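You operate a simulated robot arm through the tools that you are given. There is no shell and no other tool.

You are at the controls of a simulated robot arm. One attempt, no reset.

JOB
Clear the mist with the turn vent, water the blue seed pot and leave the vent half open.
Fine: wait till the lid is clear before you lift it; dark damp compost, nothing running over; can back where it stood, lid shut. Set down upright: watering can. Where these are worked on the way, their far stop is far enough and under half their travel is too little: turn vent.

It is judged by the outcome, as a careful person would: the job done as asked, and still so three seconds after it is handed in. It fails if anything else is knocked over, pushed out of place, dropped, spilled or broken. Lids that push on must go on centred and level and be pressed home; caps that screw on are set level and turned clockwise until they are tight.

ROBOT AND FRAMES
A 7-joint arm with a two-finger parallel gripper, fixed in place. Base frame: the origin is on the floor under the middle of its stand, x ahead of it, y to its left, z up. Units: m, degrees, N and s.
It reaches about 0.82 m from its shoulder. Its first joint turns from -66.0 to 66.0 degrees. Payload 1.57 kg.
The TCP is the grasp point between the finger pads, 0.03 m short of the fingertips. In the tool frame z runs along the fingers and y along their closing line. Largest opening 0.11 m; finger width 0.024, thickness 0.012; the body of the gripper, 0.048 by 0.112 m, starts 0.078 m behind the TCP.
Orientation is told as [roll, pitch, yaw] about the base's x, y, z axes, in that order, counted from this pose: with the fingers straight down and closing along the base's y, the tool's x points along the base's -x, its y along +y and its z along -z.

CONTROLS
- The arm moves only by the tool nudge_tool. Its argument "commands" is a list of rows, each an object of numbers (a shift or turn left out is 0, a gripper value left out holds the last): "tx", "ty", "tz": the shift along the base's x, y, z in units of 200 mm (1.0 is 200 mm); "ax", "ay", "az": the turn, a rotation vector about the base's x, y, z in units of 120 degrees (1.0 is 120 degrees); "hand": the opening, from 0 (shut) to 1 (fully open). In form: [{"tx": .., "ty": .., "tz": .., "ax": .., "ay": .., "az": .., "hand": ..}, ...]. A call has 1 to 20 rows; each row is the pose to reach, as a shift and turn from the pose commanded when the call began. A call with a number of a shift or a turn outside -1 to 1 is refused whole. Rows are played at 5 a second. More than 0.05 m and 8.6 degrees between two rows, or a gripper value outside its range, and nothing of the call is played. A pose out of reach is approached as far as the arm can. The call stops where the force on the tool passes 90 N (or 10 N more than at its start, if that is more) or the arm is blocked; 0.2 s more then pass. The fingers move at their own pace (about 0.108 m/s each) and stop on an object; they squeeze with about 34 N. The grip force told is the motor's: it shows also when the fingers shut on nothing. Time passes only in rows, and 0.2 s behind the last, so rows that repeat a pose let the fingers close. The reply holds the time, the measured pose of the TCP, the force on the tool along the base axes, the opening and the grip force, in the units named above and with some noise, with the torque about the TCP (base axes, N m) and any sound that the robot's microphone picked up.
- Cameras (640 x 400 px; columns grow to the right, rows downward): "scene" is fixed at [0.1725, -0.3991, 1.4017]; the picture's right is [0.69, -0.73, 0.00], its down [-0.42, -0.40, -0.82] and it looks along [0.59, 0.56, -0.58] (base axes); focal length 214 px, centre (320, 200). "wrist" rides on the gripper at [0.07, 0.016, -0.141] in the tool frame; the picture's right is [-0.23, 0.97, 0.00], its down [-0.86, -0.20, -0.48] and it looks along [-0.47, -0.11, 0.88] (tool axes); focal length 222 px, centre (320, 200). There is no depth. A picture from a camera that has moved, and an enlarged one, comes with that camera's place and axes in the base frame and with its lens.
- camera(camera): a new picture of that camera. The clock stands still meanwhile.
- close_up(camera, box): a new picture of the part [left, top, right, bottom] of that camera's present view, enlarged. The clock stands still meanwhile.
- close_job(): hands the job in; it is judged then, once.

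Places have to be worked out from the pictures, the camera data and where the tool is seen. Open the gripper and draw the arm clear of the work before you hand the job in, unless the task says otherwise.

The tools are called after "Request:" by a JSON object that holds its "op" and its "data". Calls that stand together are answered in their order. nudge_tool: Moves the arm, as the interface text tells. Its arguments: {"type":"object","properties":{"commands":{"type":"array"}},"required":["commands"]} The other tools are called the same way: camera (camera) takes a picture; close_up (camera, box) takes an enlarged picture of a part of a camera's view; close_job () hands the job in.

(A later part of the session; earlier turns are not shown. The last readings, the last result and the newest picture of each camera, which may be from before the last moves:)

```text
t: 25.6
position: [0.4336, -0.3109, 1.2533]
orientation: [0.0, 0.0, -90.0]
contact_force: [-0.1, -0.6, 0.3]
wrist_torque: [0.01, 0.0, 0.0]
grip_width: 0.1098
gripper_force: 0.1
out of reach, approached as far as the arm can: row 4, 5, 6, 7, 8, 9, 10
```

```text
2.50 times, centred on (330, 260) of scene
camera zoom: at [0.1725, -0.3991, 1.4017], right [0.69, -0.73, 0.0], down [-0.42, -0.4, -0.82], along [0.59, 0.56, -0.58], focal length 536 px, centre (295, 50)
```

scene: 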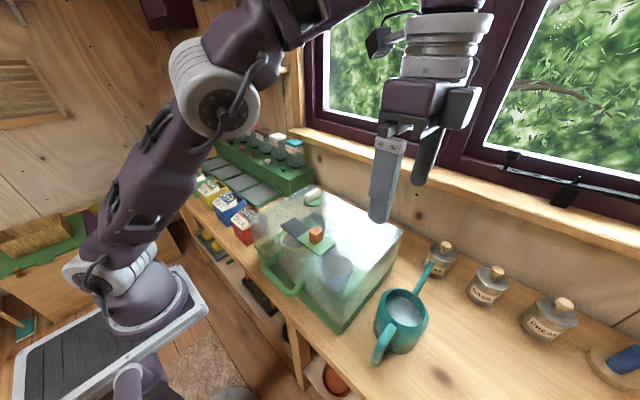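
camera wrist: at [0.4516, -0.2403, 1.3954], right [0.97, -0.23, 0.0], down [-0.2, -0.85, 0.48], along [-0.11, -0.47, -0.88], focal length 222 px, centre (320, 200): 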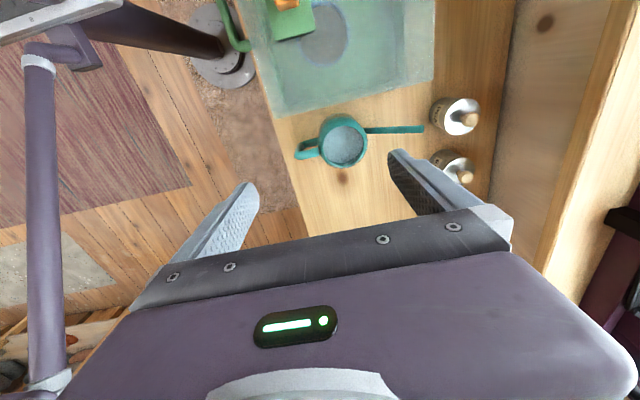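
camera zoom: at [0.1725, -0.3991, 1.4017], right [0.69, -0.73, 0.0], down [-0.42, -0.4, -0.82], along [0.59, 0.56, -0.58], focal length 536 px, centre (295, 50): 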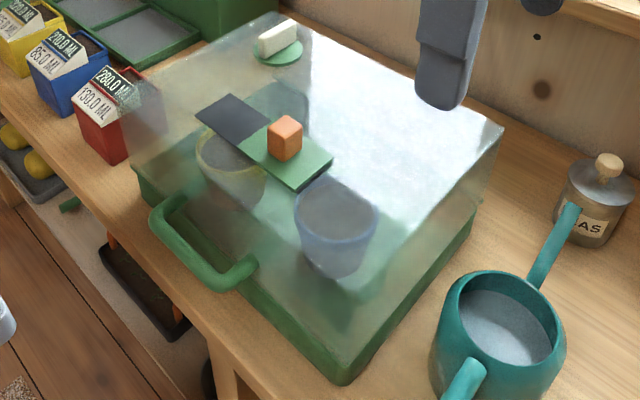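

From two views: can rim at [0.472, -0.366, 0.963], its handle's upright bar near x 0.38 (z 0.90–0.945), spout tip near [0.618, -0.366, 0.965]. The lid isn't fully clear yet; I move toward the handle area with the fingers tilted 30° forward (closing across the bar), staying above, to test reach while waiting.

Request:
{"op": "nudge_tool", "data": {"commands": [{"tx": -0.08, "ty": 0.1, "ay": -0.025}, {"tx": -0.16, "ty": 0.2, "ay": -0.05}, {"tx": -0.24, "ty": 0.3, "ay": -0.075}, {"tx": -0.32, "ty": 0.4, "ay": -0.1}, {"tx": -0.4, "ty": 0.5, "ay": -0.125}, {"tx": -0.48, "ty": 0.6, "ay": -0.15, "tz": -0.05}, {"tx": -0.56, "ty": 0.7, "ay": -0.175, "tz": -0.1}, {"tx": -0.64, "ty": 0.8, "ay": -0.2, "tz": -0.15}, {"tx": -0.72, "ty": 0.9, "ay": -0.225, "tz": -0.2}, {"tx": -0.8, "ty": 1.0, "ay": -0.25, "tz": -0.25}, {"tx": -0.8, "ty": 1.0, "ay": -0.25, "tz": -0.25}]}}

Request:
{"op": "camera", "data": {"camera": "scene"}}

Request:
{"op": "camera", "data": {"camera": "wrist"}}

```text
t: 28.0
position: [0.273, -0.1103, 1.203]
orientation: [30.0, 0.0, -90.0]
contact_force: [0.4, 0.1, -0.5]
wrist_torque: [0.02, -0.03, -0.01]
grip_width: 0.1099
gripper_force: 0.1
```

```text
taken
```

scene: 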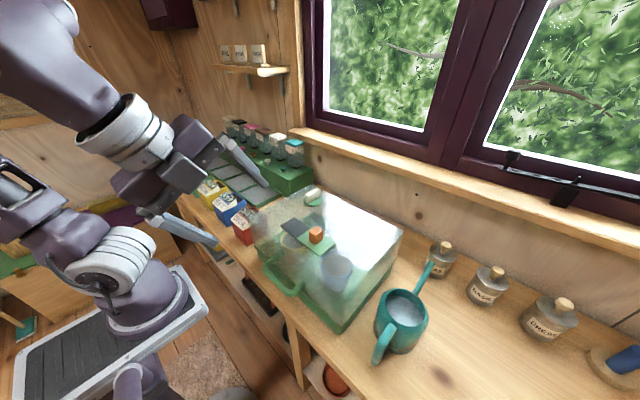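

```text
taken
camera wrist: at [0.2174, -0.0403, 1.3328], right [0.84, -0.23, 0.49], down [-0.41, -0.86, 0.31], along [0.35, -0.47, -0.81], focal length 222 px, centre (320, 200)
```

wrist: 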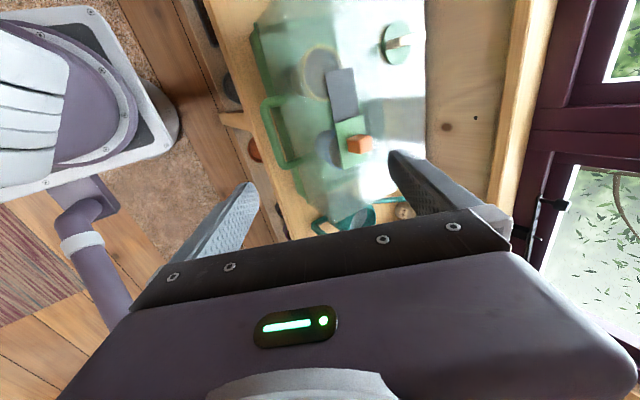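

The tilted pose was reached without trouble. I check the mist closely before going anywhere near the handle.

Request:
{"op": "close_up", "data": {"camera": "scene", "box": [240, 180, 420, 340]}}

Request:
{"op": "close_up", "data": {"camera": "wrist", "box": [230, 0, 440, 240]}}

```text
2.50 times, centred on (330, 260) of scene
camera zoom: at [0.1725, -0.3991, 1.4017], right [0.69, -0.73, 0.0], down [-0.42, -0.4, -0.82], along [0.59, 0.56, -0.58], focal length 536 px, centre (295, 50)
```

zoom: 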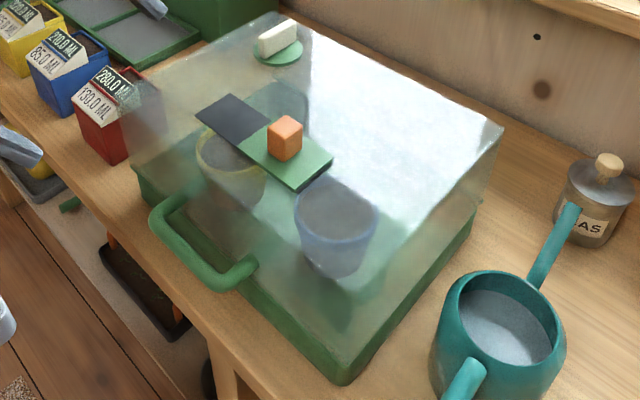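

```text
1.67 times, centred on (335, 120) of wrist
camera zoom: at [0.2174, -0.0403, 1.3328], right [0.84, -0.23, 0.49], down [-0.41, -0.86, 0.31], along [0.35, -0.47, -0.81], focal length 370 px, centre (295, 333)
```

zoom: 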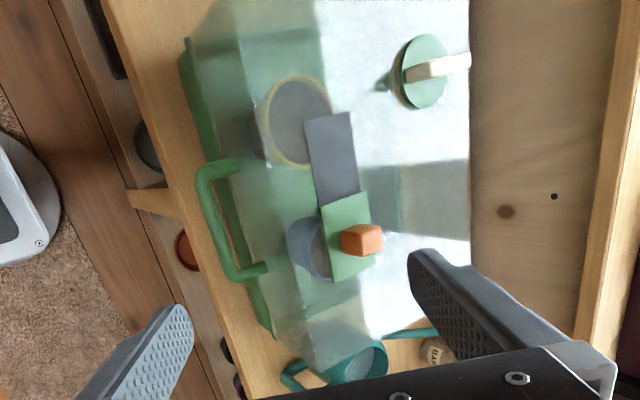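

Pots are visible but some haze remains. I wait four more seconds in place and compare.

Request:
{"op": "nudge_tool", "data": {"commands": [{}, {}, {}, {}, {}, {}, {}, {}, {}, {}, {}, {}, {}, {}, {}, {}, {}, {}, {}, {}]}}

Request:
{"op": "close_up", "data": {"camera": "scene", "box": [240, 180, 420, 340]}}

```text
t: 32.2
position: [0.2727, -0.1104, 1.2021]
orientation: [30.0, 0.1, -90.0]
contact_force: [0.2, 0.0, 1.5]
wrist_torque: [-0.02, 0.01, -0.03]
grip_width: 0.1102
gripper_force: 0.1
```

```text
2.50 times, centred on (330, 260) of scene
camera zoom: at [0.1725, -0.3991, 1.4017], right [0.69, -0.73, 0.0], down [-0.42, -0.4, -0.82], along [0.59, 0.56, -0.58], focal length 536 px, centre (295, 50)
```

zoom: 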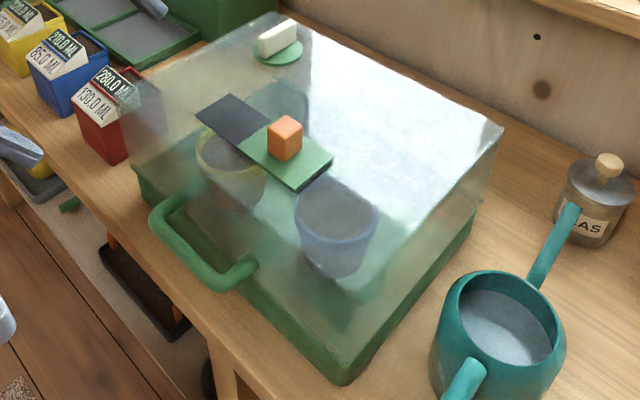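

No visible change over the last seconds, so it may be near its clear state, but I'll give it more time. Meanwhile I descend to a pre-grasp in front of the handle (fingers narrowed to 33 mm), without touching.

Request:
{"op": "nudge_tool", "data": {"commands": [{"tz": -0.1, "tx": 0.005, "hand": 0.8}, {"tz": -0.2, "tx": 0.01, "hand": 0.6}, {"tz": -0.3, "tx": 0.015, "hand": 0.45}, {"tz": -0.4, "tx": 0.02, "ty": 0.006, "hand": 0.3}, {"tz": -0.5, "tx": 0.025, "ty": 0.012, "hand": 0.3}, {"tz": -0.6, "tx": 0.03, "ty": 0.012, "hand": 0.3}, {"tz": -0.7, "tx": 0.03, "ty": 0.012, "hand": 0.3}, {"tz": -0.8, "tx": 0.03, "ty": 0.012, "hand": 0.3}, {"tz": -0.91, "tx": 0.03, "ty": 0.012, "hand": 0.3}, {"tz": -0.91, "tx": 0.03, "ty": 0.012, "hand": 0.3}, {"tz": -0.91, "tx": 0.03, "ty": 0.012, "hand": 0.3}, {"tz": -0.91, "tx": 0.03, "ty": 0.012, "hand": 0.3}, {"tz": -0.91, "tx": 0.03, "ty": 0.012, "hand": 0.3}, {"tz": -0.91, "tx": 0.03, "ty": 0.012, "hand": 0.3}]}}

Request:
{"op": "camera", "data": {"camera": "scene"}}

Request:
{"op": "camera", "data": {"camera": "wrist"}}

```text
t: 35.2
position: [0.2938, -0.136, 1.0391]
orientation: [30.0, 0.1, -90.0]
contact_force: [0.7, 0.0, -0.2]
wrist_torque: [-0.02, -0.01, -0.01]
grip_width: 0.0332
gripper_force: 0.1
out of reach, approached as far as the arm can: row 7, 8, 9, 10, 11, 12, 13, 14
```

```text
taken
```

scene: 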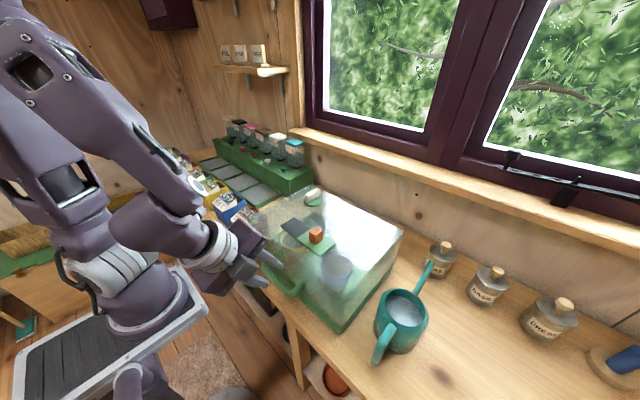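

```text
taken
camera wrist: at [0.2384, -0.0673, 1.1701], right [0.84, -0.23, 0.49], down [-0.41, -0.86, 0.31], along [0.34, -0.47, -0.82], focal length 222 px, centre (320, 200)
```

wrist: 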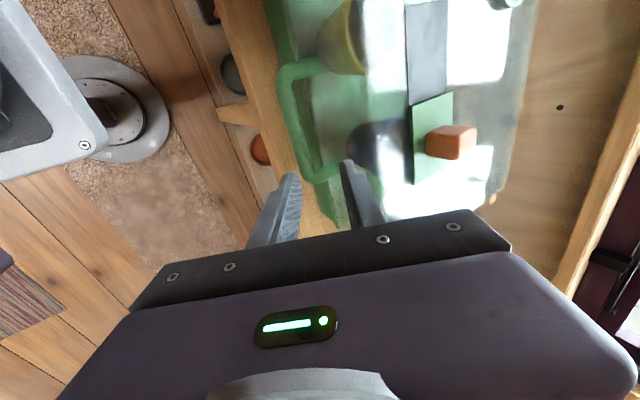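

The arm can't fold that close with a pure forward tilt, so I'll lean the gripper toward -y instead (tilt 25°, lean 30°), which moves the wrist out from the base. The wrist view now shows the lid much clearer; I confirm with a close-up.

Request:
{"op": "close_up", "data": {"camera": "wrist", "box": [240, 0, 560, 220]}}

Request:
{"op": "close_up", "data": {"camera": "scene", "box": [250, 180, 420, 340]}}

```text
1.82 times, centred on (400, 110) of wrist
camera zoom: at [0.2384, -0.0673, 1.1701], right [0.84, -0.23, 0.49], down [-0.41, -0.86, 0.31], along [0.34, -0.47, -0.82], focal length 404 px, centre (174, 364)
```

zoom: 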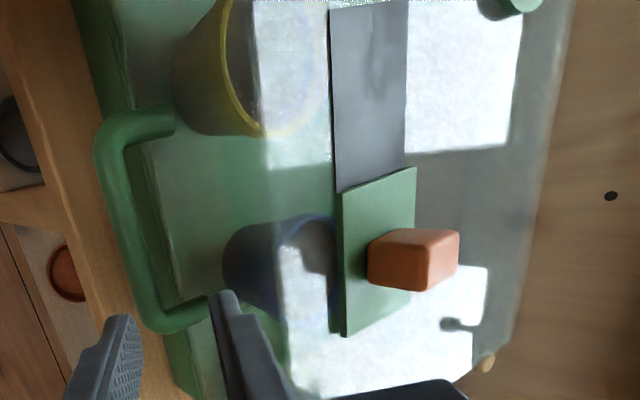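

```text
2.50 times, centred on (335, 260) of scene
camera zoom: at [0.1725, -0.3991, 1.4017], right [0.69, -0.73, 0.0], down [-0.42, -0.4, -0.82], along [0.59, 0.56, -0.58], focal length 536 px, centre (282, 50)
```

zoom: 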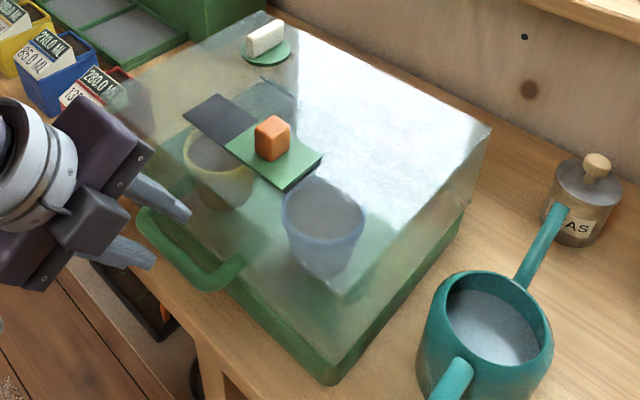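

I can see the pots clearly through the lid from here, though a slight veil shows in the scene view; I'll let more time pass. I now reorient (lean 30° toward -y) at a slightly raised place in front of the handle.

Request:
{"op": "nudge_tool", "data": {"commands": [{"tz": 0.05, "ty": -0.02, "ax": 0.037, "ay": 0.0068, "az": 0.0193}, {"tz": 0.1, "ty": -0.04, "ax": 0.074, "ay": 0.0136, "az": 0.0385}, {"tz": 0.1, "ty": -0.06, "ax": 0.111, "ay": 0.0204, "az": 0.0578}, {"tz": 0.1, "ty": -0.08, "ax": 0.148, "ay": 0.0271, "az": 0.077}, {"tz": 0.1, "ty": -0.1, "ax": 0.185, "ay": 0.0339, "az": 0.0963}, {"tz": 0.1, "ty": -0.1, "ax": 0.2218, "ay": 0.0407, "az": 0.1155}, {"tz": 0.1, "ty": -0.1, "ax": 0.2218, "ay": 0.0407, "az": 0.1155}]}}

Request:
{"op": "camera", "data": {"camera": "wrist"}}

Request:
{"op": "camera", "data": {"camera": "scene"}}

```text
t: 36.8
position: [0.2955, -0.1566, 1.0617]
orientation: [28.3, 27.0, -76.3]
contact_force: [0.1, -0.2, 0.2]
wrist_torque: [-0.02, 0.0, -0.01]
grip_width: 0.033
gripper_force: 0.0
```

```text
taken
camera wrist: at [0.2453, -0.1672, 1.2104], right [0.93, -0.2, 0.31], down [-0.17, -0.98, -0.1], along [0.32, 0.04, -0.95], focal length 222 px, centre (320, 200)
```

wrist: 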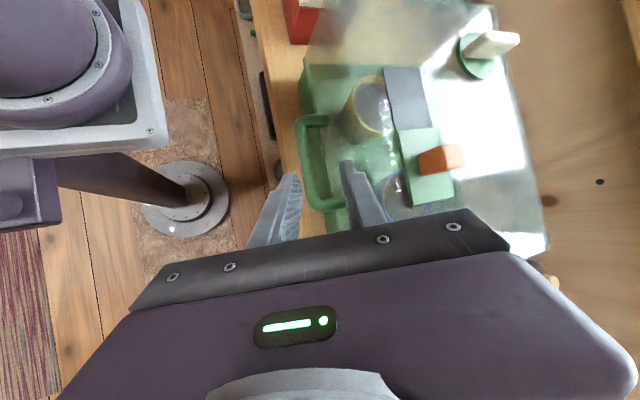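

```text
taken
```

scene: 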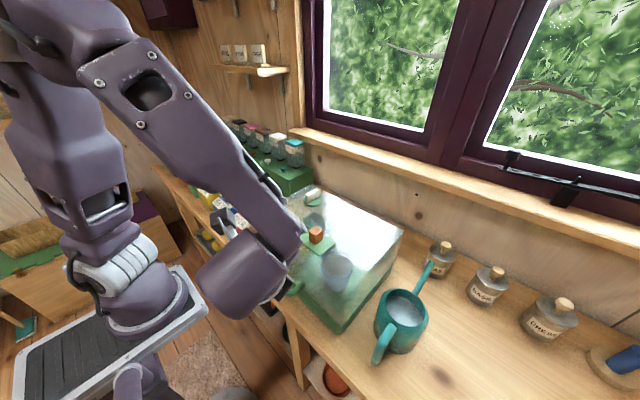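

The leaned pose works. I zoom on the handle between the fingers to refine its position before sliding in.

Request:
{"op": "close_up", "data": {"camera": "wrist", "box": [270, 90, 430, 230]}}

Request:
{"op": "close_up", "data": {"camera": "scene", "box": [190, 190, 350, 330]}}

```text
2.86 times, centred on (350, 160) of wrist
camera zoom: at [0.2453, -0.1672, 1.2104], right [0.93, -0.2, 0.31], down [-0.17, -0.98, -0.1], along [0.32, 0.04, -0.95], focal length 635 px, centre (234, 314)
```

zoom: 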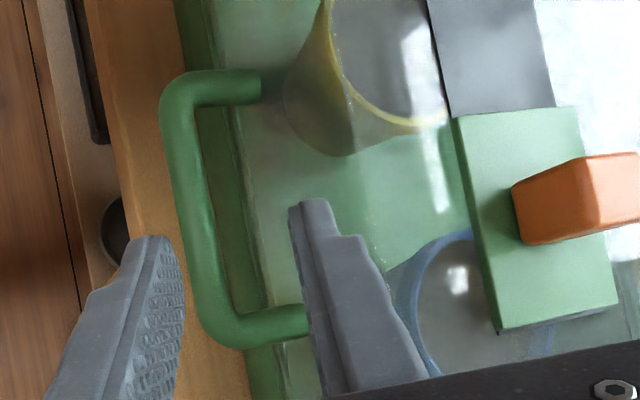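

```text
2.86 times, centred on (270, 260) of scene
camera zoom: at [0.1725, -0.3991, 1.4017], right [0.69, -0.73, 0.0], down [-0.42, -0.4, -0.82], along [0.59, 0.56, -0.58], focal length 613 px, centre (463, 29)
```

zoom: 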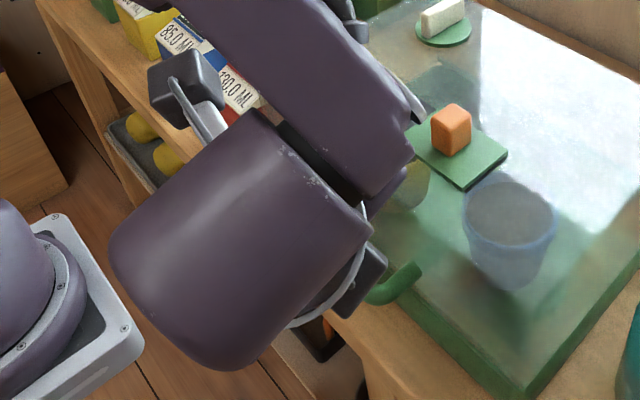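

The bar agrees with x 0.334, z 0.925. I slide down to 5 cm short of the grasp along the finger direction and check again.

Request:
{"op": "nudge_tool", "data": {"commands": [{"tx": 0.02, "ty": 0.022, "tz": -0.11}, {"tx": 0.04, "ty": 0.043, "tz": -0.22}, {"tx": 0.06, "ty": 0.065, "tz": -0.33}, {"tx": 0.079, "ty": 0.0865, "tz": -0.44}, {"tx": 0.079, "ty": 0.0865, "tz": -0.44}]}}

Request:
{"op": "close_up", "data": {"camera": "wrist", "box": [250, 70, 430, 230]}}

Request:
{"op": "camera", "data": {"camera": "scene"}}

```text
t: 38.0
position: [0.3114, -0.1413, 0.9739]
orientation: [28.3, 26.9, -76.3]
contact_force: [-0.4, 0.2, -0.5]
wrist_torque: [0.0, -0.03, 0.01]
grip_width: 0.033
gripper_force: 0.0
```

```text
2.50 times, centred on (340, 150) of wrist
camera zoom: at [0.2612, -0.1507, 1.122], right [0.93, -0.2, 0.31], down [-0.18, -0.98, -0.1], along [0.32, 0.04, -0.95], focal length 555 px, centre (270, 325)
```

zoom: 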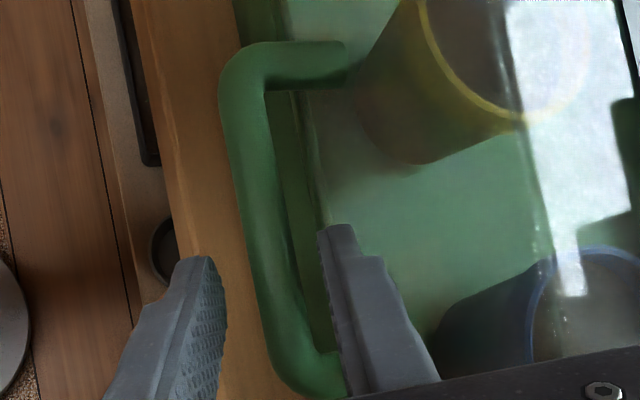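

```text
taken
```

scene: 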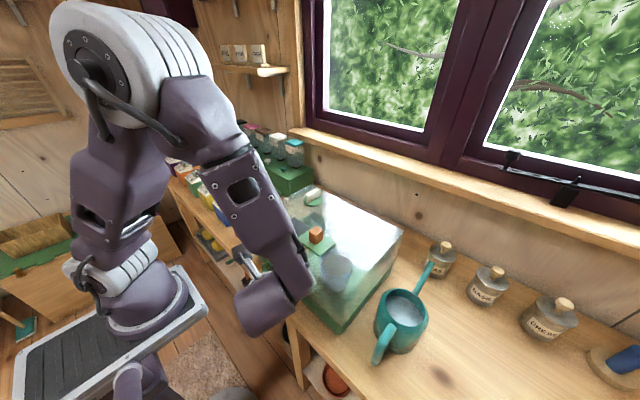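

The bar sits about 5 mm toward the outer finger; I shift accordingly and slide in two thirds of the way, then check.

Request:
{"op": "nudge_tool", "data": {"commands": [{"tx": 0.005, "ty": 0.04, "tz": -0.075}, {"tx": 0.025, "ty": 0.08, "tz": -0.14}, {"tx": 0.025, "ty": 0.08, "tz": -0.14}]}}

Request:
{"op": "close_up", "data": {"camera": "wrist", "box": [250, 70, 430, 230]}}

```text
t: 38.8
position: [0.3172, -0.1251, 0.9458]
orientation: [28.4, 27.0, -76.3]
contact_force: [2.2, -0.3, 0.7]
wrist_torque: [-0.01, 0.02, -0.05]
grip_width: 0.0349
gripper_force: 1.1
```

```text
2.50 times, centred on (340, 150) of wrist
camera zoom: at [0.2661, -0.1345, 1.0938], right [0.93, -0.2, 0.31], down [-0.18, -0.98, -0.1], along [0.32, 0.04, -0.95], focal length 555 px, centre (270, 325)
```

zoom: 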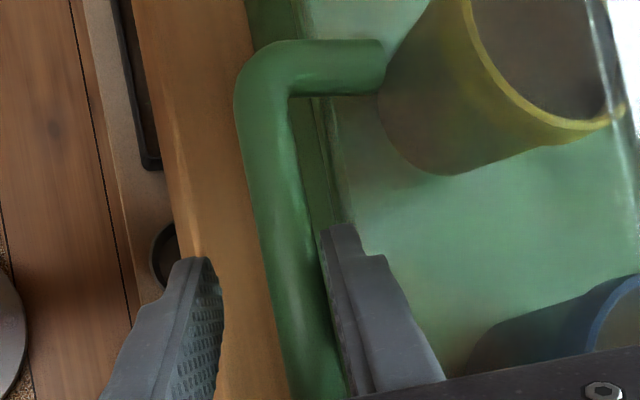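

Now the bar lies nearer the inner finger (about 7 mm off) with a light touch there. I shift the tool 6.5 mm inward-up along the closing line, then slide the rest of the way in.

Request:
{"op": "nudge_tool", "data": {"commands": [{"tx": 0.015, "ty": 0.0, "tz": 0.007}, {"tx": 0.0295, "ty": 0.0, "tz": 0.014}, {"tx": 0.046, "ty": 0.025, "tz": -0.02}, {"tx": 0.0635, "ty": 0.0465, "tz": -0.0585}, {"tx": 0.0635, "ty": 0.0465, "tz": -0.0585}]}}

Request:
{"op": "close_up", "data": {"camera": "wrist", "box": [250, 70, 430, 230]}}

Request:
{"op": "close_up", "data": {"camera": "scene", "box": [200, 180, 420, 340]}}

```text
t: 40.0
position: [0.3299, -0.1144, 0.9329]
orientation: [28.3, 26.9, -76.2]
contact_force: [-9.4, -4.5, 6.5]
wrist_torque: [-0.03, -0.1, -0.15]
grip_width: 0.0276
gripper_force: 0.0
```

```text
2.50 times, centred on (340, 150) of wrist
camera zoom: at [0.2787, -0.1252, 1.0826], right [0.93, -0.2, 0.31], down [-0.18, -0.98, -0.1], along [0.32, 0.03, -0.95], focal length 555 px, centre (270, 325)
```

zoom: 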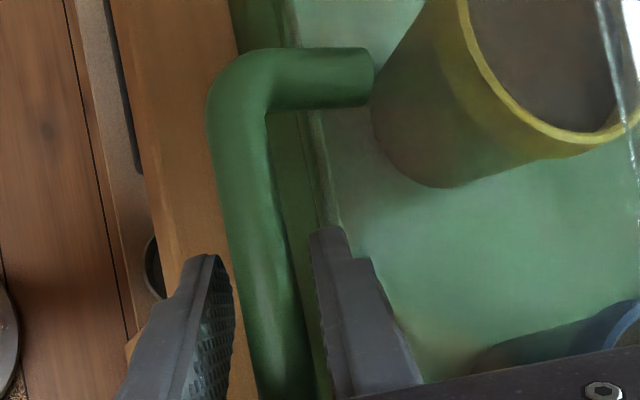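

```text
2.50 times, centred on (310, 260) of scene
camera zoom: at [0.1722, -0.3992, 1.4017], right [0.69, -0.73, 0.0], down [-0.42, -0.4, -0.82], along [0.59, 0.56, -0.58], focal length 536 px, centre (345, 50)
```

zoom: 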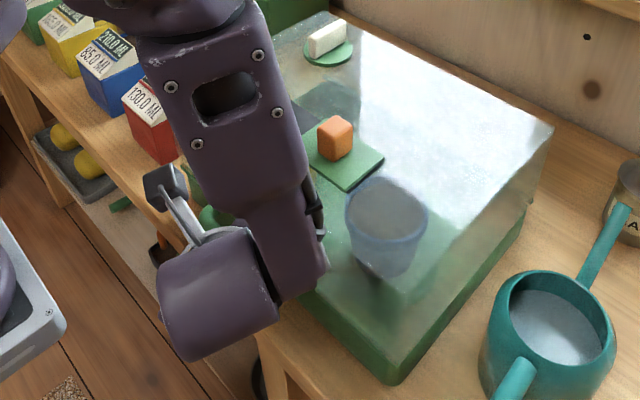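

The inner finger now lightly touches the lid face (9 N) and the bar is nearer the outer finger. I shift 5 mm back along the closing line to centre it, then check before closing.

Request:
{"op": "nudge_tool", "data": {"commands": [{"tx": -0.0115, "tz": -0.0055}, {"tx": -0.0225, "tz": -0.0105}, {"tx": -0.0225, "tz": -0.0105}]}}

Request:
{"op": "close_up", "data": {"camera": "wrist", "box": [250, 70, 430, 230]}}

```text
t: 40.8
position: [0.3248, -0.1142, 0.9308]
orientation: [28.3, 27.0, -76.3]
contact_force: [-0.4, 1.7, 0.1]
wrist_torque: [-0.01, 0.03, 0.01]
grip_width: 0.033
gripper_force: 0.0
```

```text
2.50 times, centred on (340, 150) of wrist
camera zoom: at [0.2745, -0.1249, 1.0805], right [0.93, -0.2, 0.31], down [-0.18, -0.98, -0.1], along [0.32, 0.04, -0.95], focal length 555 px, centre (270, 325)
```

zoom: 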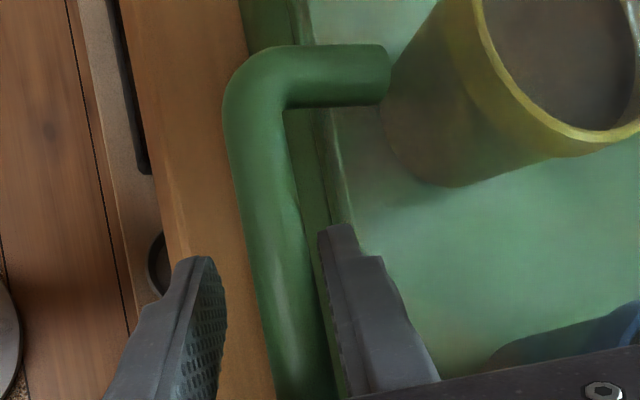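

Contact-free and centred now. The lid reads clear from here; I close on the bar and let the grip settle without lifting.

Request:
{"op": "nudge_tool", "data": {"commands": [{"hand": 0.15}, {"hand": 0.0}, {"hand": 0.0}, {"hand": 0.0}, {"hand": 0.0}]}}

Request:
{"op": "close_up", "data": {"camera": "wrist", "box": [250, 30, 490, 230]}}

Request:
{"op": "close_up", "data": {"camera": "scene", "box": [250, 180, 420, 340]}}

```text
t: 42.0
position: [0.3285, -0.1139, 0.9317]
orientation: [28.7, 27.1, -76.4]
contact_force: [55.4, -3.3, 42.1]
wrist_torque: [-0.57, 0.75, 0.08]
grip_width: 0.0223
gripper_force: 34.5
```

```text
2.00 times, centred on (370, 130) of wrist
camera zoom: at [0.2771, -0.125, 1.0812], right [0.93, -0.2, 0.31], down [-0.18, -0.98, -0.1], along [0.33, 0.04, -0.94], focal length 444 px, centre (220, 340)
```

zoom: 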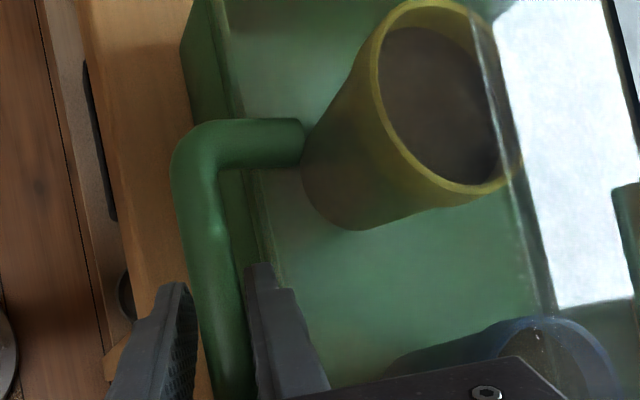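

```text
2.50 times, centred on (335, 260) of scene
camera zoom: at [0.1736, -0.399, 1.4016], right [0.69, -0.73, 0.0], down [-0.42, -0.4, -0.82], along [0.59, 0.56, -0.58], focal length 536 px, centre (282, 50)
```

zoom: 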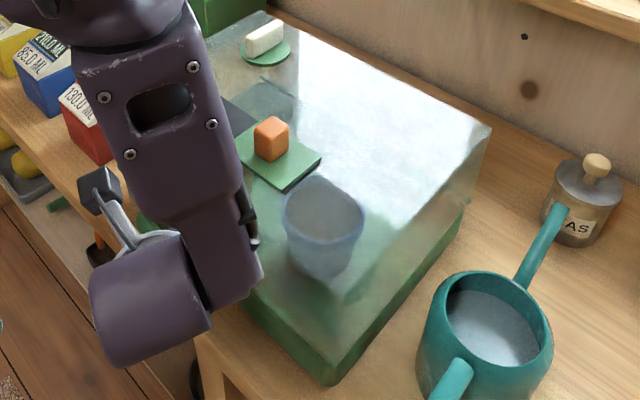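

Only the inner finger bears on the bar (net 69 N along the closing line), so the tool must shift toward +x/up to centre the grip. I move 6 mm along the closing line.

Request:
{"op": "nudge_tool", "data": {"commands": [{"tx": 0.009, "tz": 0.0042, "hand": 0.0}, {"tx": 0.018, "tz": 0.0085, "hand": 0.0}, {"tx": 0.027, "tz": 0.0127, "hand": 0.0}, {"tx": 0.027, "tz": 0.0127, "hand": 0.0}]}}

Request:
{"op": "close_up", "data": {"camera": "wrist", "box": [250, 30, 490, 230]}}

```text
t: 43.0
position: [0.3321, -0.1143, 0.9349]
orientation: [28.4, 27.0, -76.4]
contact_force: [34.9, -5.3, 26.1]
wrist_torque: [0.73, 0.53, 0.02]
grip_width: 0.0158
gripper_force: 31.6
```

```text
2.00 times, centred on (370, 130) of wrist
camera zoom: at [0.2809, -0.1249, 1.0831], right [0.93, -0.2, 0.31], down [-0.18, -0.98, -0.1], along [0.32, 0.04, -0.95], focal length 444 px, centre (220, 340)
```

zoom: 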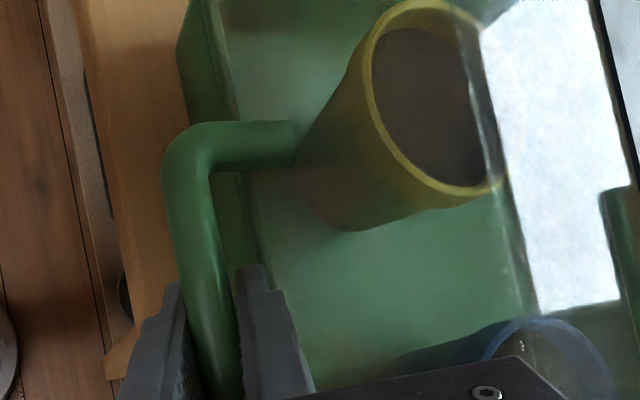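

Gripped on both sides now (15.8 mm, the bar's thickness). I relieve the remaining side load and look at the lid once more for clearness.

Request:
{"op": "nudge_tool", "data": {"commands": [{"tx": 0.006, "tz": 0.003}, {"tx": 0.012, "tz": 0.006}, {"tx": 0.012, "tz": 0.006}, {"tx": 0.012, "tz": 0.006}, {"tx": 0.012, "tz": 0.006}]}}

Request:
{"op": "camera", "data": {"camera": "wrist"}}

Request:
{"op": "close_up", "data": {"camera": "scene", "box": [290, 180, 410, 340]}}

```text
t: 44.2
position: [0.332, -0.114, 0.9345]
orientation: [28.1, 27.0, -76.4]
contact_force: [-13.4, -2.5, 3.5]
wrist_torque: [0.13, -0.11, -1.01]
grip_width: 0.0159
gripper_force: 32.1
```

```text
taken
camera wrist: at [0.2815, -0.1248, 1.0835], right [0.93, -0.2, 0.31], down [-0.18, -0.98, -0.1], along [0.32, 0.04, -0.95], focal length 222 px, centre (320, 200)
```

wrist: 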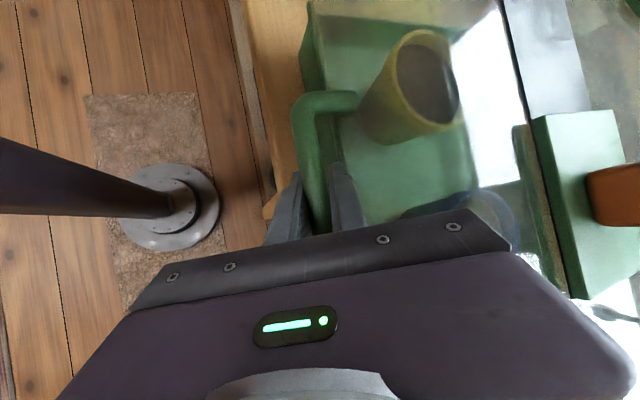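

```text
2.50 times, centred on (350, 260) of scene
camera zoom: at [0.1721, -0.3991, 1.4017], right [0.69, -0.73, 0.0], down [-0.42, -0.4, -0.82], along [0.59, 0.56, -0.58], focal length 536 px, centre (245, 50)
```

zoom: 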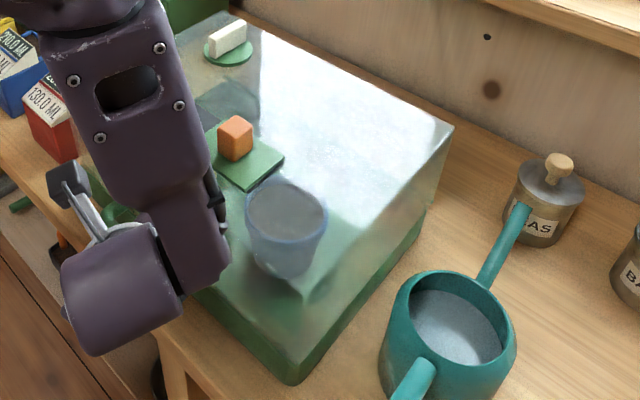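

Grip is balanced. Some residual haze still seems to be fading in the scene view, so I hold still another few seconds before lifting.

Request:
{"op": "nudge_tool", "data": {"commands": [{}, {}, {}, {}, {}, {}, {}, {}, {}, {}, {}, {}, {}, {}, {}, {}, {}, {}, {}, {}]}}

Request:
{"op": "nudge_tool", "data": {"commands": [{}, {}, {}, {}, {}, {}, {}, {}, {}, {}, {}, {}, {}, {}, {}, {}, {}, {}, {}, {}]}}

Request:
{"op": "close_up", "data": {"camera": "scene", "box": [290, 180, 410, 340]}}

Request:
{"op": "camera", "data": {"camera": "wrist"}}

```text
t: 48.4
position: [0.3307, -0.1149, 0.9349]
orientation: [28.4, 26.8, -76.2]
contact_force: [-37.8, -4.5, 4.9]
wrist_torque: [0.27, -0.38, -0.96]
grip_width: 0.0155
gripper_force: 31.6
```

```text
t: 52.6
position: [0.3321, -0.1139, 0.9351]
orientation: [28.3, 26.8, -76.2]
contact_force: [-34.4, -2.5, 3.6]
wrist_torque: [0.3, -0.38, -0.97]
grip_width: 0.0155
gripper_force: 31.5
```

```text
2.50 times, centred on (350, 260) of scene
camera zoom: at [0.1716, -0.3991, 1.4018], right [0.69, -0.73, 0.0], down [-0.42, -0.4, -0.82], along [0.59, 0.56, -0.58], focal length 536 px, centre (245, 50)
```

zoom: 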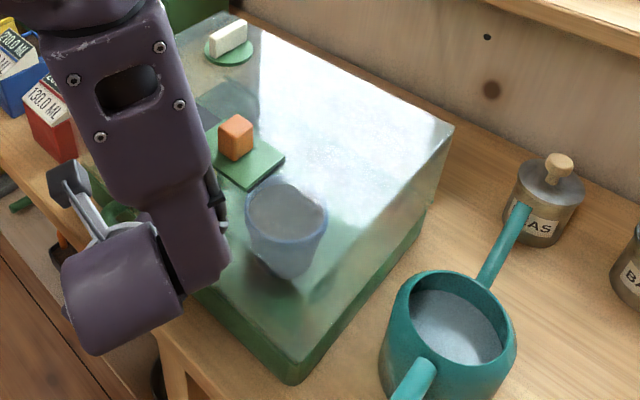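

```text
taken
camera wrist: at [0.2815, -0.1248, 1.084], right [0.93, -0.2, 0.31], down [-0.17, -0.98, -0.1], along [0.32, 0.04, -0.95], focal length 222 px, centre (320, 200)
```

wrist: 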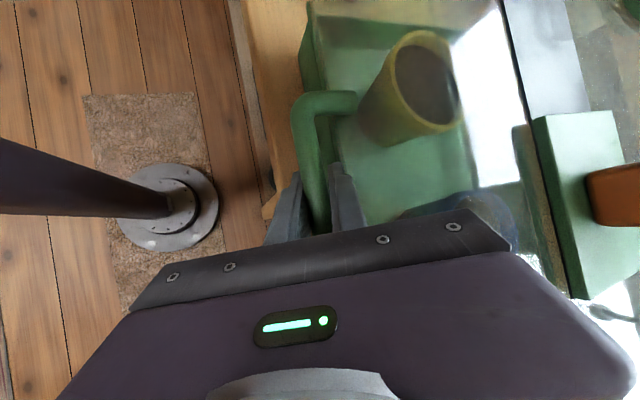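

Side load has crept to -35 N, so I ease 2 mm back in x, and keep waiting to see whether the view still changes.

Request:
{"op": "nudge_tool", "data": {"commands": [{"tx": -0.004}, {"tx": -0.007}, {"tx": -0.007}, {"tx": -0.007}, {"tx": -0.007}, {"tx": -0.007}, {"tx": -0.007}, {"tx": -0.007}, {"tx": -0.007}, {"tx": -0.007}, {"tx": -0.007}, {"tx": -0.007}, {"tx": -0.007}, {"tx": -0.007}, {"tx": -0.007}, {"tx": -0.007}, {"tx": -0.007}, {"tx": -0.007}, {"tx": -0.007}, {"tx": -0.007}]}}

Request:
{"op": "nudge_tool", "data": {"commands": [{}, {}, {}, {}, {}, {}, {}, {}, {}, {}, {}, {}, {}, {}, {}, {}, {}, {}, {}, {}]}}

Request:
{"op": "close_up", "data": {"camera": "scene", "box": [290, 180, 410, 340]}}

Request:
{"op": "close_up", "data": {"camera": "wrist", "box": [290, 0, 640, 240]}}

```text
t: 56.8
position: [0.3319, -0.1143, 0.9363]
orientation: [28.3, 26.9, -76.3]
contact_force: [24.1, -11.6, -5.3]
wrist_torque: [0.43, 0.31, -0.49]
grip_width: 0.0156
gripper_force: 31.7
```

```text
t: 61.0
position: [0.3325, -0.1146, 0.9345]
orientation: [28.3, 26.9, -76.2]
contact_force: [23.1, -9.4, -4.5]
wrist_torque: [0.52, 0.27, -0.48]
grip_width: 0.0157
gripper_force: 31.1
```

```text
2.50 times, centred on (350, 260) of scene
camera zoom: at [0.1732, -0.3994, 1.4015], right [0.69, -0.73, 0.0], down [-0.42, -0.4, -0.82], along [0.59, 0.56, -0.58], focal length 536 px, centre (245, 50)
```

zoom: 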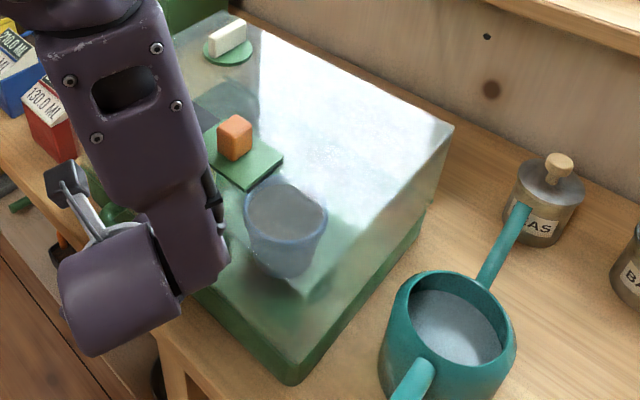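

```text
1.67 times, centred on (465, 120) of wrist
camera zoom: at [0.2813, -0.1245, 1.084], right [0.93, -0.2, 0.31], down [-0.18, -0.98, -0.1], along [0.32, 0.04, -0.95], focal length 370 px, centre (78, 333)
```

zoom: 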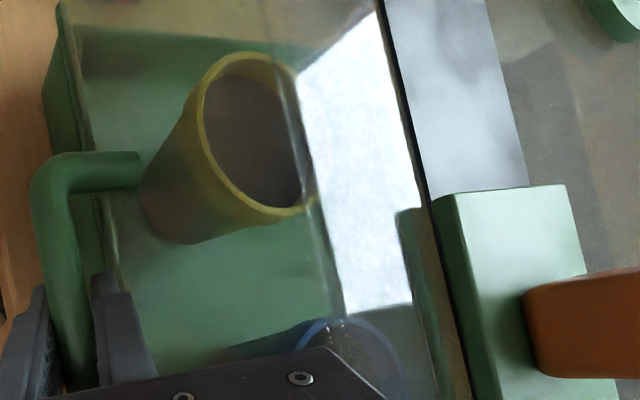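

No change any more between 52 s and 61 s: the lid is clear (the white patch is the window's reflection). I begin lifting slowly along the arc about a hinge near [0.61, 0.90], first 10°.

Request:
{"op": "nudge_tool", "data": {"commands": [{"tx": 0.006, "tz": 0.024}, {"tx": 0.009, "tz": 0.048}, {"tx": 0.014, "tz": 0.084}, {"tx": 0.0195, "tz": 0.12}, {"tx": 0.0345, "tz": 0.19}, {"tx": 0.046, "tz": 0.2385}]}}

Request:
{"op": "camera", "data": {"camera": "scene"}}

Request:
{"op": "camera", "data": {"camera": "wrist"}}

```text
t: 62.4
position: [0.3404, -0.1152, 0.9834]
orientation: [28.3, 26.9, -76.3]
contact_force: [29.4, 1.9, -12.3]
wrist_torque: [0.09, 0.23, -0.77]
grip_width: 0.0157
gripper_force: 31.9
```

```text
taken
```

scene: 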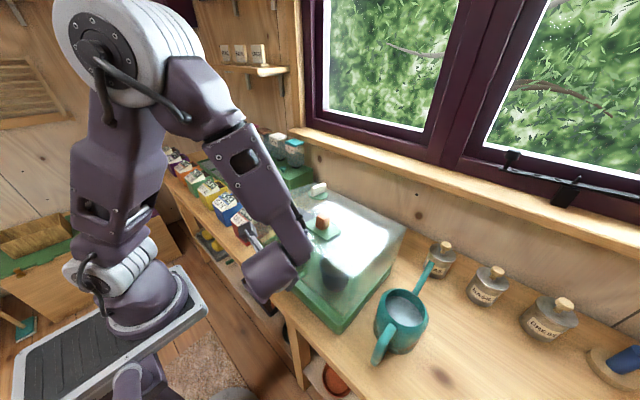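

```text
taken
camera wrist: at [0.2898, -0.1247, 1.1329], right [0.93, -0.2, 0.31], down [-0.18, -0.98, -0.1], along [0.32, 0.03, -0.95], focal length 222 px, centre (320, 200)
```

wrist: 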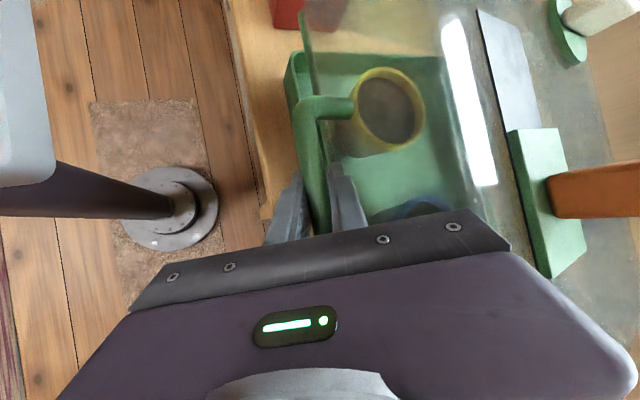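

The lid lifts, hinged at the back as expected; the bar pulls slightly toward +x, so I add 2 mm and continue to about 30°.

Request:
{"op": "nudge_tool", "data": {"commands": [{"tx": 0.022, "tz": 0.058}, {"tx": 0.047, "tz": 0.1155}, {"tx": 0.07, "tz": 0.172}, {"tx": 0.094, "tz": 0.2275}, {"tx": 0.121, "tz": 0.2815}, {"tx": 0.15, "tz": 0.3345}, {"tx": 0.1825, "tz": 0.386}, {"tx": 0.2155, "tz": 0.4365}]}}

Request:
{"op": "camera", "data": {"camera": "scene"}}

Request:
{"op": "camera", "data": {"camera": "wrist"}}

```text
t: 64.2
position: [0.3822, -0.1151, 1.0683]
orientation: [27.4, 27.4, -76.8]
contact_force: [2.2, -2.3, -56.3]
wrist_torque: [0.41, 11.85, 0.21]
grip_width: 0.0156
gripper_force: 31.1
```

```text
taken
```

scene: 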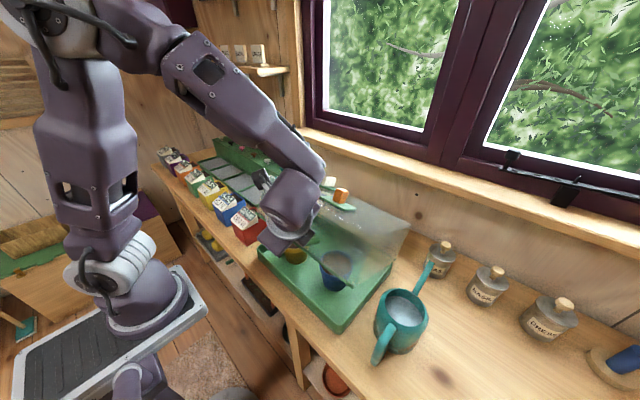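

```text
taken
camera wrist: at [0.3334, -0.1255, 1.2182], right [0.94, -0.2, 0.29], down [-0.18, -0.98, -0.1], along [0.31, 0.04, -0.95], focal length 222 px, centre (320, 200)
```

wrist: 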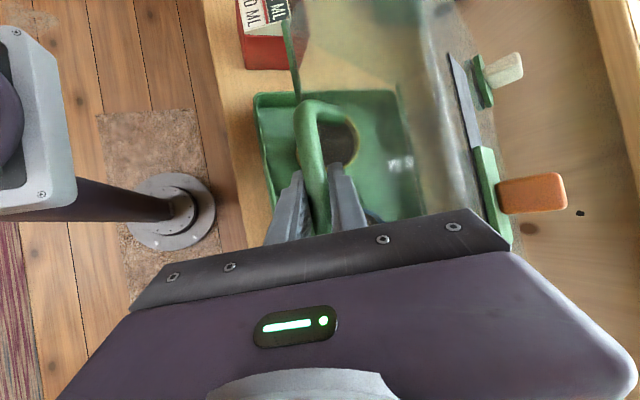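

A torque of ~12 N m about y has built up: something besides the bar is bearing on the gripper. I stop and look closely.

Request:
{"op": "close_up", "data": {"camera": "wrist", "box": [240, 60, 420, 240]}}

Request:
{"op": "close_up", "data": {"camera": "scene", "box": [230, 150, 420, 340]}}

```text
2.22 times, centred on (330, 150) of wrist
camera zoom: at [0.3334, -0.1255, 1.2182], right [0.94, -0.2, 0.29], down [-0.18, -0.98, -0.1], along [0.31, 0.04, -0.95], focal length 494 px, centre (298, 311)
```

zoom: 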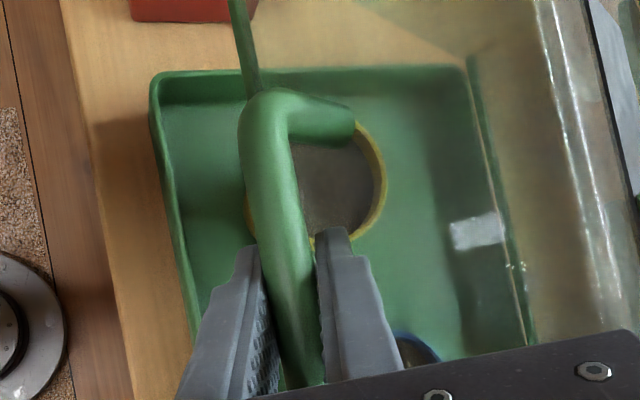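

```text
2.11 times, centred on (325, 245) of scene
camera zoom: at [0.1737, -0.3994, 1.4014], right [0.69, -0.73, 0.0], down [-0.42, -0.4, -0.82], along [0.59, 0.56, -0.58], focal length 452 px, centre (310, 105)
```

zoom: 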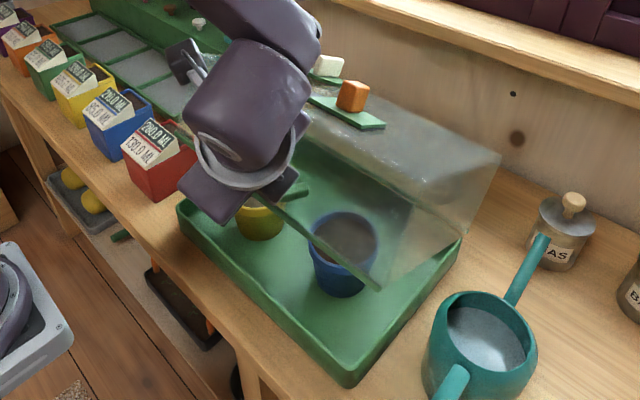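

The inner fingertip is wedged between the bar and the lid's face (it reaches too deep past the bar). I lower the lid back along the same path and will re-grip with the bar nearer the fingertips.

Request:
{"op": "nudge_tool", "data": {"commands": [{"tx": -0.033, "tz": -0.0505}, {"tx": -0.0655, "tz": -0.102}, {"tx": -0.0945, "tz": -0.155}, {"tx": -0.1215, "tz": -0.209}, {"tx": -0.1455, "tz": -0.2645}, {"tx": -0.1685, "tz": -0.321}, {"tx": -0.1935, "tz": -0.3785}, {"tx": -0.2155, "tz": -0.4365}, {"tx": -0.227, "tz": -0.485}, {"tx": -0.236, "tz": -0.52}, {"tx": -0.242, "tz": -0.555}, {"tx": -0.247, "tz": -0.58}]}}

Request:
{"op": "close_up", "data": {"camera": "wrist", "box": [240, 60, 420, 240]}}

Request:
{"op": "close_up", "data": {"camera": "scene", "box": [230, 150, 420, 340]}}

```text
t: 66.8
position: [0.3324, -0.1143, 0.9543]
orientation: [28.3, 26.8, -76.4]
contact_force: [-20.7, -0.5, 4.0]
wrist_torque: [0.65, -0.21, -0.63]
grip_width: 0.0155
gripper_force: 31.5
```

```text
2.22 times, centred on (330, 150) of wrist
camera zoom: at [0.2826, -0.1245, 1.1032], right [0.93, -0.2, 0.31], down [-0.18, -0.98, -0.1], along [0.32, 0.04, -0.95], focal length 494 px, centre (298, 311)
```

zoom: 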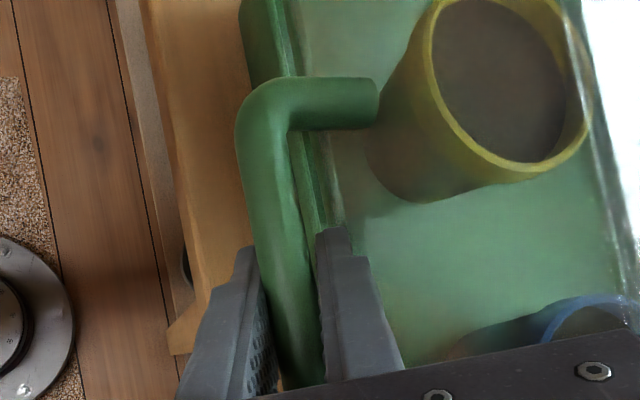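

```text
2.11 times, centred on (325, 245) of scene
camera zoom: at [0.1719, -0.3991, 1.4017], right [0.69, -0.73, 0.0], down [-0.42, -0.4, -0.82], along [0.59, 0.56, -0.58], focal length 452 px, centre (310, 105)
```

zoom: 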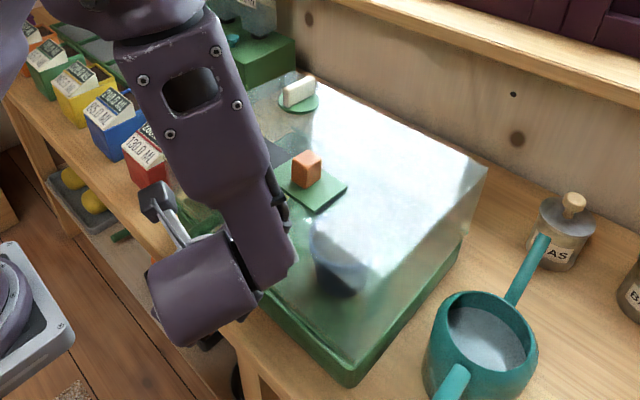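

The torque has gone. I lower the last 20 mm gently until the lid seats.

Request:
{"op": "nudge_tool", "data": {"commands": [{"tx": -0.008, "tz": -0.025}, {"tx": -0.011, "tz": -0.05}, {"tx": -0.014, "tz": -0.075}, {"tx": -0.0165, "tz": -0.093}, {"tx": -0.0165, "tz": -0.098}, {"tx": -0.0165, "tz": -0.098}]}}

Request:
{"op": "close_up", "data": {"camera": "wrist", "box": [240, 60, 420, 240]}}

```text
t: 68.2
position: [0.33, -0.1142, 0.9359]
orientation: [28.4, 26.9, -76.3]
contact_force: [-7.4, -0.4, 20.5]
wrist_torque: [0.18, 0.02, -0.85]
grip_width: 0.0157
gripper_force: 30.8
```

```text
2.22 times, centred on (330, 150) of wrist
camera zoom: at [0.2802, -0.1248, 1.0844], right [0.93, -0.2, 0.31], down [-0.18, -0.98, -0.1], along [0.32, 0.04, -0.95], focal length 494 px, centre (298, 311)
```

zoom: 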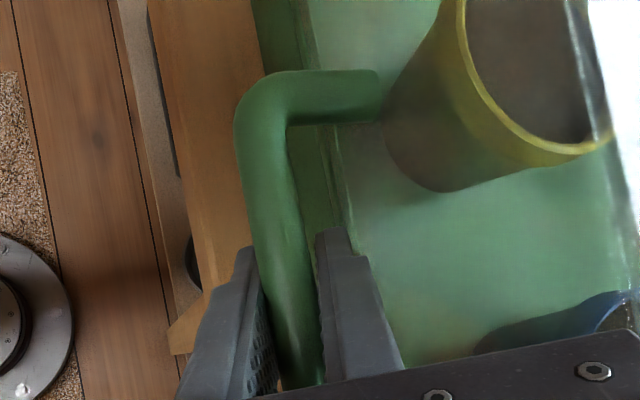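

Lid is seated (z force +20 N). I open slightly, retract 10 mm along the fingers, and close again on the bar nearer the tips.

Request:
{"op": "nudge_tool", "data": {"commands": [{"tz": 0.006, "hand": 0.24}, {"tz": 0.006, "hand": 0.24}, {"tx": -0.009, "ty": -0.0125, "tz": 0.022, "hand": 0.24}, {"tx": -0.0185, "ty": -0.025, "tz": 0.0395, "hand": 0.24}, {"tx": -0.0185, "ty": -0.025, "tz": 0.0395, "hand": 0.24}]}}

Request:
{"op": "close_up", "data": {"camera": "wrist", "box": [240, 60, 420, 240]}}

```text
t: 69.4
position: [0.3267, -0.1183, 0.9427]
orientation: [28.3, 27.0, -76.3]
contact_force: [-0.8, 0.4, 0.0]
wrist_torque: [0.02, 0.0, 0.0]
grip_width: 0.0264
gripper_force: 0.0
```

```text
2.22 times, centred on (330, 150) of wrist
camera zoom: at [0.2768, -0.1294, 1.0922], right [0.93, -0.2, 0.31], down [-0.18, -0.98, -0.1], along [0.32, 0.04, -0.95], focal length 494 px, centre (298, 311)
```

zoom: 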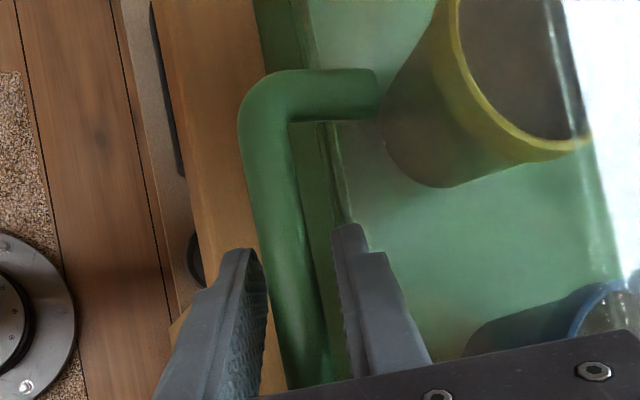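

Free of contact with the bar between the fingers. I close again.

Request:
{"op": "nudge_tool", "data": {"commands": [{"hand": 0.1}, {"hand": 0.0}, {"hand": 0.0}, {"hand": 0.0}]}}

Request:
{"op": "close_up", "data": {"camera": "wrist", "box": [240, 60, 420, 240]}}

```text
t: 70.4
position: [0.3286, -0.1178, 0.9421]
orientation: [28.3, 27.0, -76.4]
contact_force: [4.6, 0.0, 0.1]
wrist_torque: [0.27, 0.04, -0.65]
grip_width: 0.0159
gripper_force: 31.3
```

```text
2.22 times, centred on (330, 150) of wrist
camera zoom: at [0.277, -0.1294, 1.0921], right [0.93, -0.2, 0.31], down [-0.18, -0.98, -0.1], along [0.32, 0.04, -0.95], focal length 494 px, centre (298, 311)
```

zoom: 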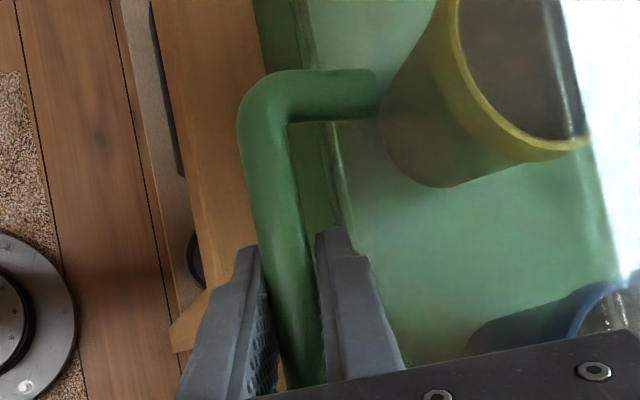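

Balanced grip at 15.9 mm with the bar nearer the tips. I lift again along the same arc to about 20°, watching the torque.

Request:
{"op": "nudge_tool", "data": {"commands": [{"tx": 0.0075, "tz": 0.06}, {"tx": 0.0175, "tz": 0.12}, {"tx": 0.031, "tz": 0.18}, {"tx": 0.046, "tz": 0.2385}, {"tx": 0.064, "tz": 0.297}, {"tx": 0.084, "tz": 0.354}, {"tx": 0.107, "tz": 0.411}, {"tx": 0.131, "tz": 0.466}]}}

Request:
{"op": "close_up", "data": {"camera": "wrist", "box": [240, 60, 420, 240]}}

```text
t: 72.2
position: [0.3546, -0.1188, 1.0355]
orientation: [28.2, 27.0, -76.3]
contact_force: [19.6, 4.8, -13.4]
wrist_torque: [0.17, 0.06, -0.54]
grip_width: 0.0159
gripper_force: 30.5
```

```text
2.22 times, centred on (330, 150) of wrist
camera zoom: at [0.3031, -0.1295, 1.1845], right [0.93, -0.2, 0.31], down [-0.17, -0.98, -0.1], along [0.32, 0.04, -0.95], focal length 494 px, centre (298, 311)
```

zoom: 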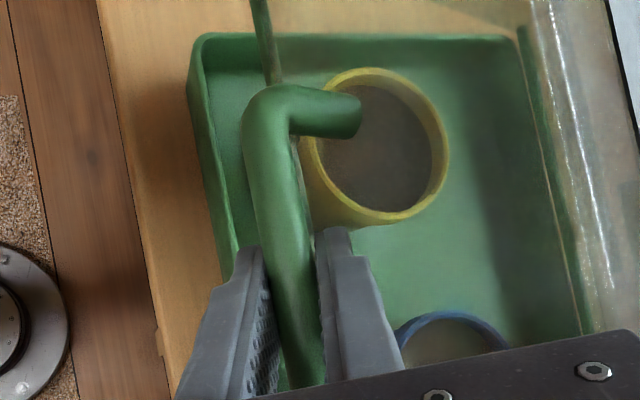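

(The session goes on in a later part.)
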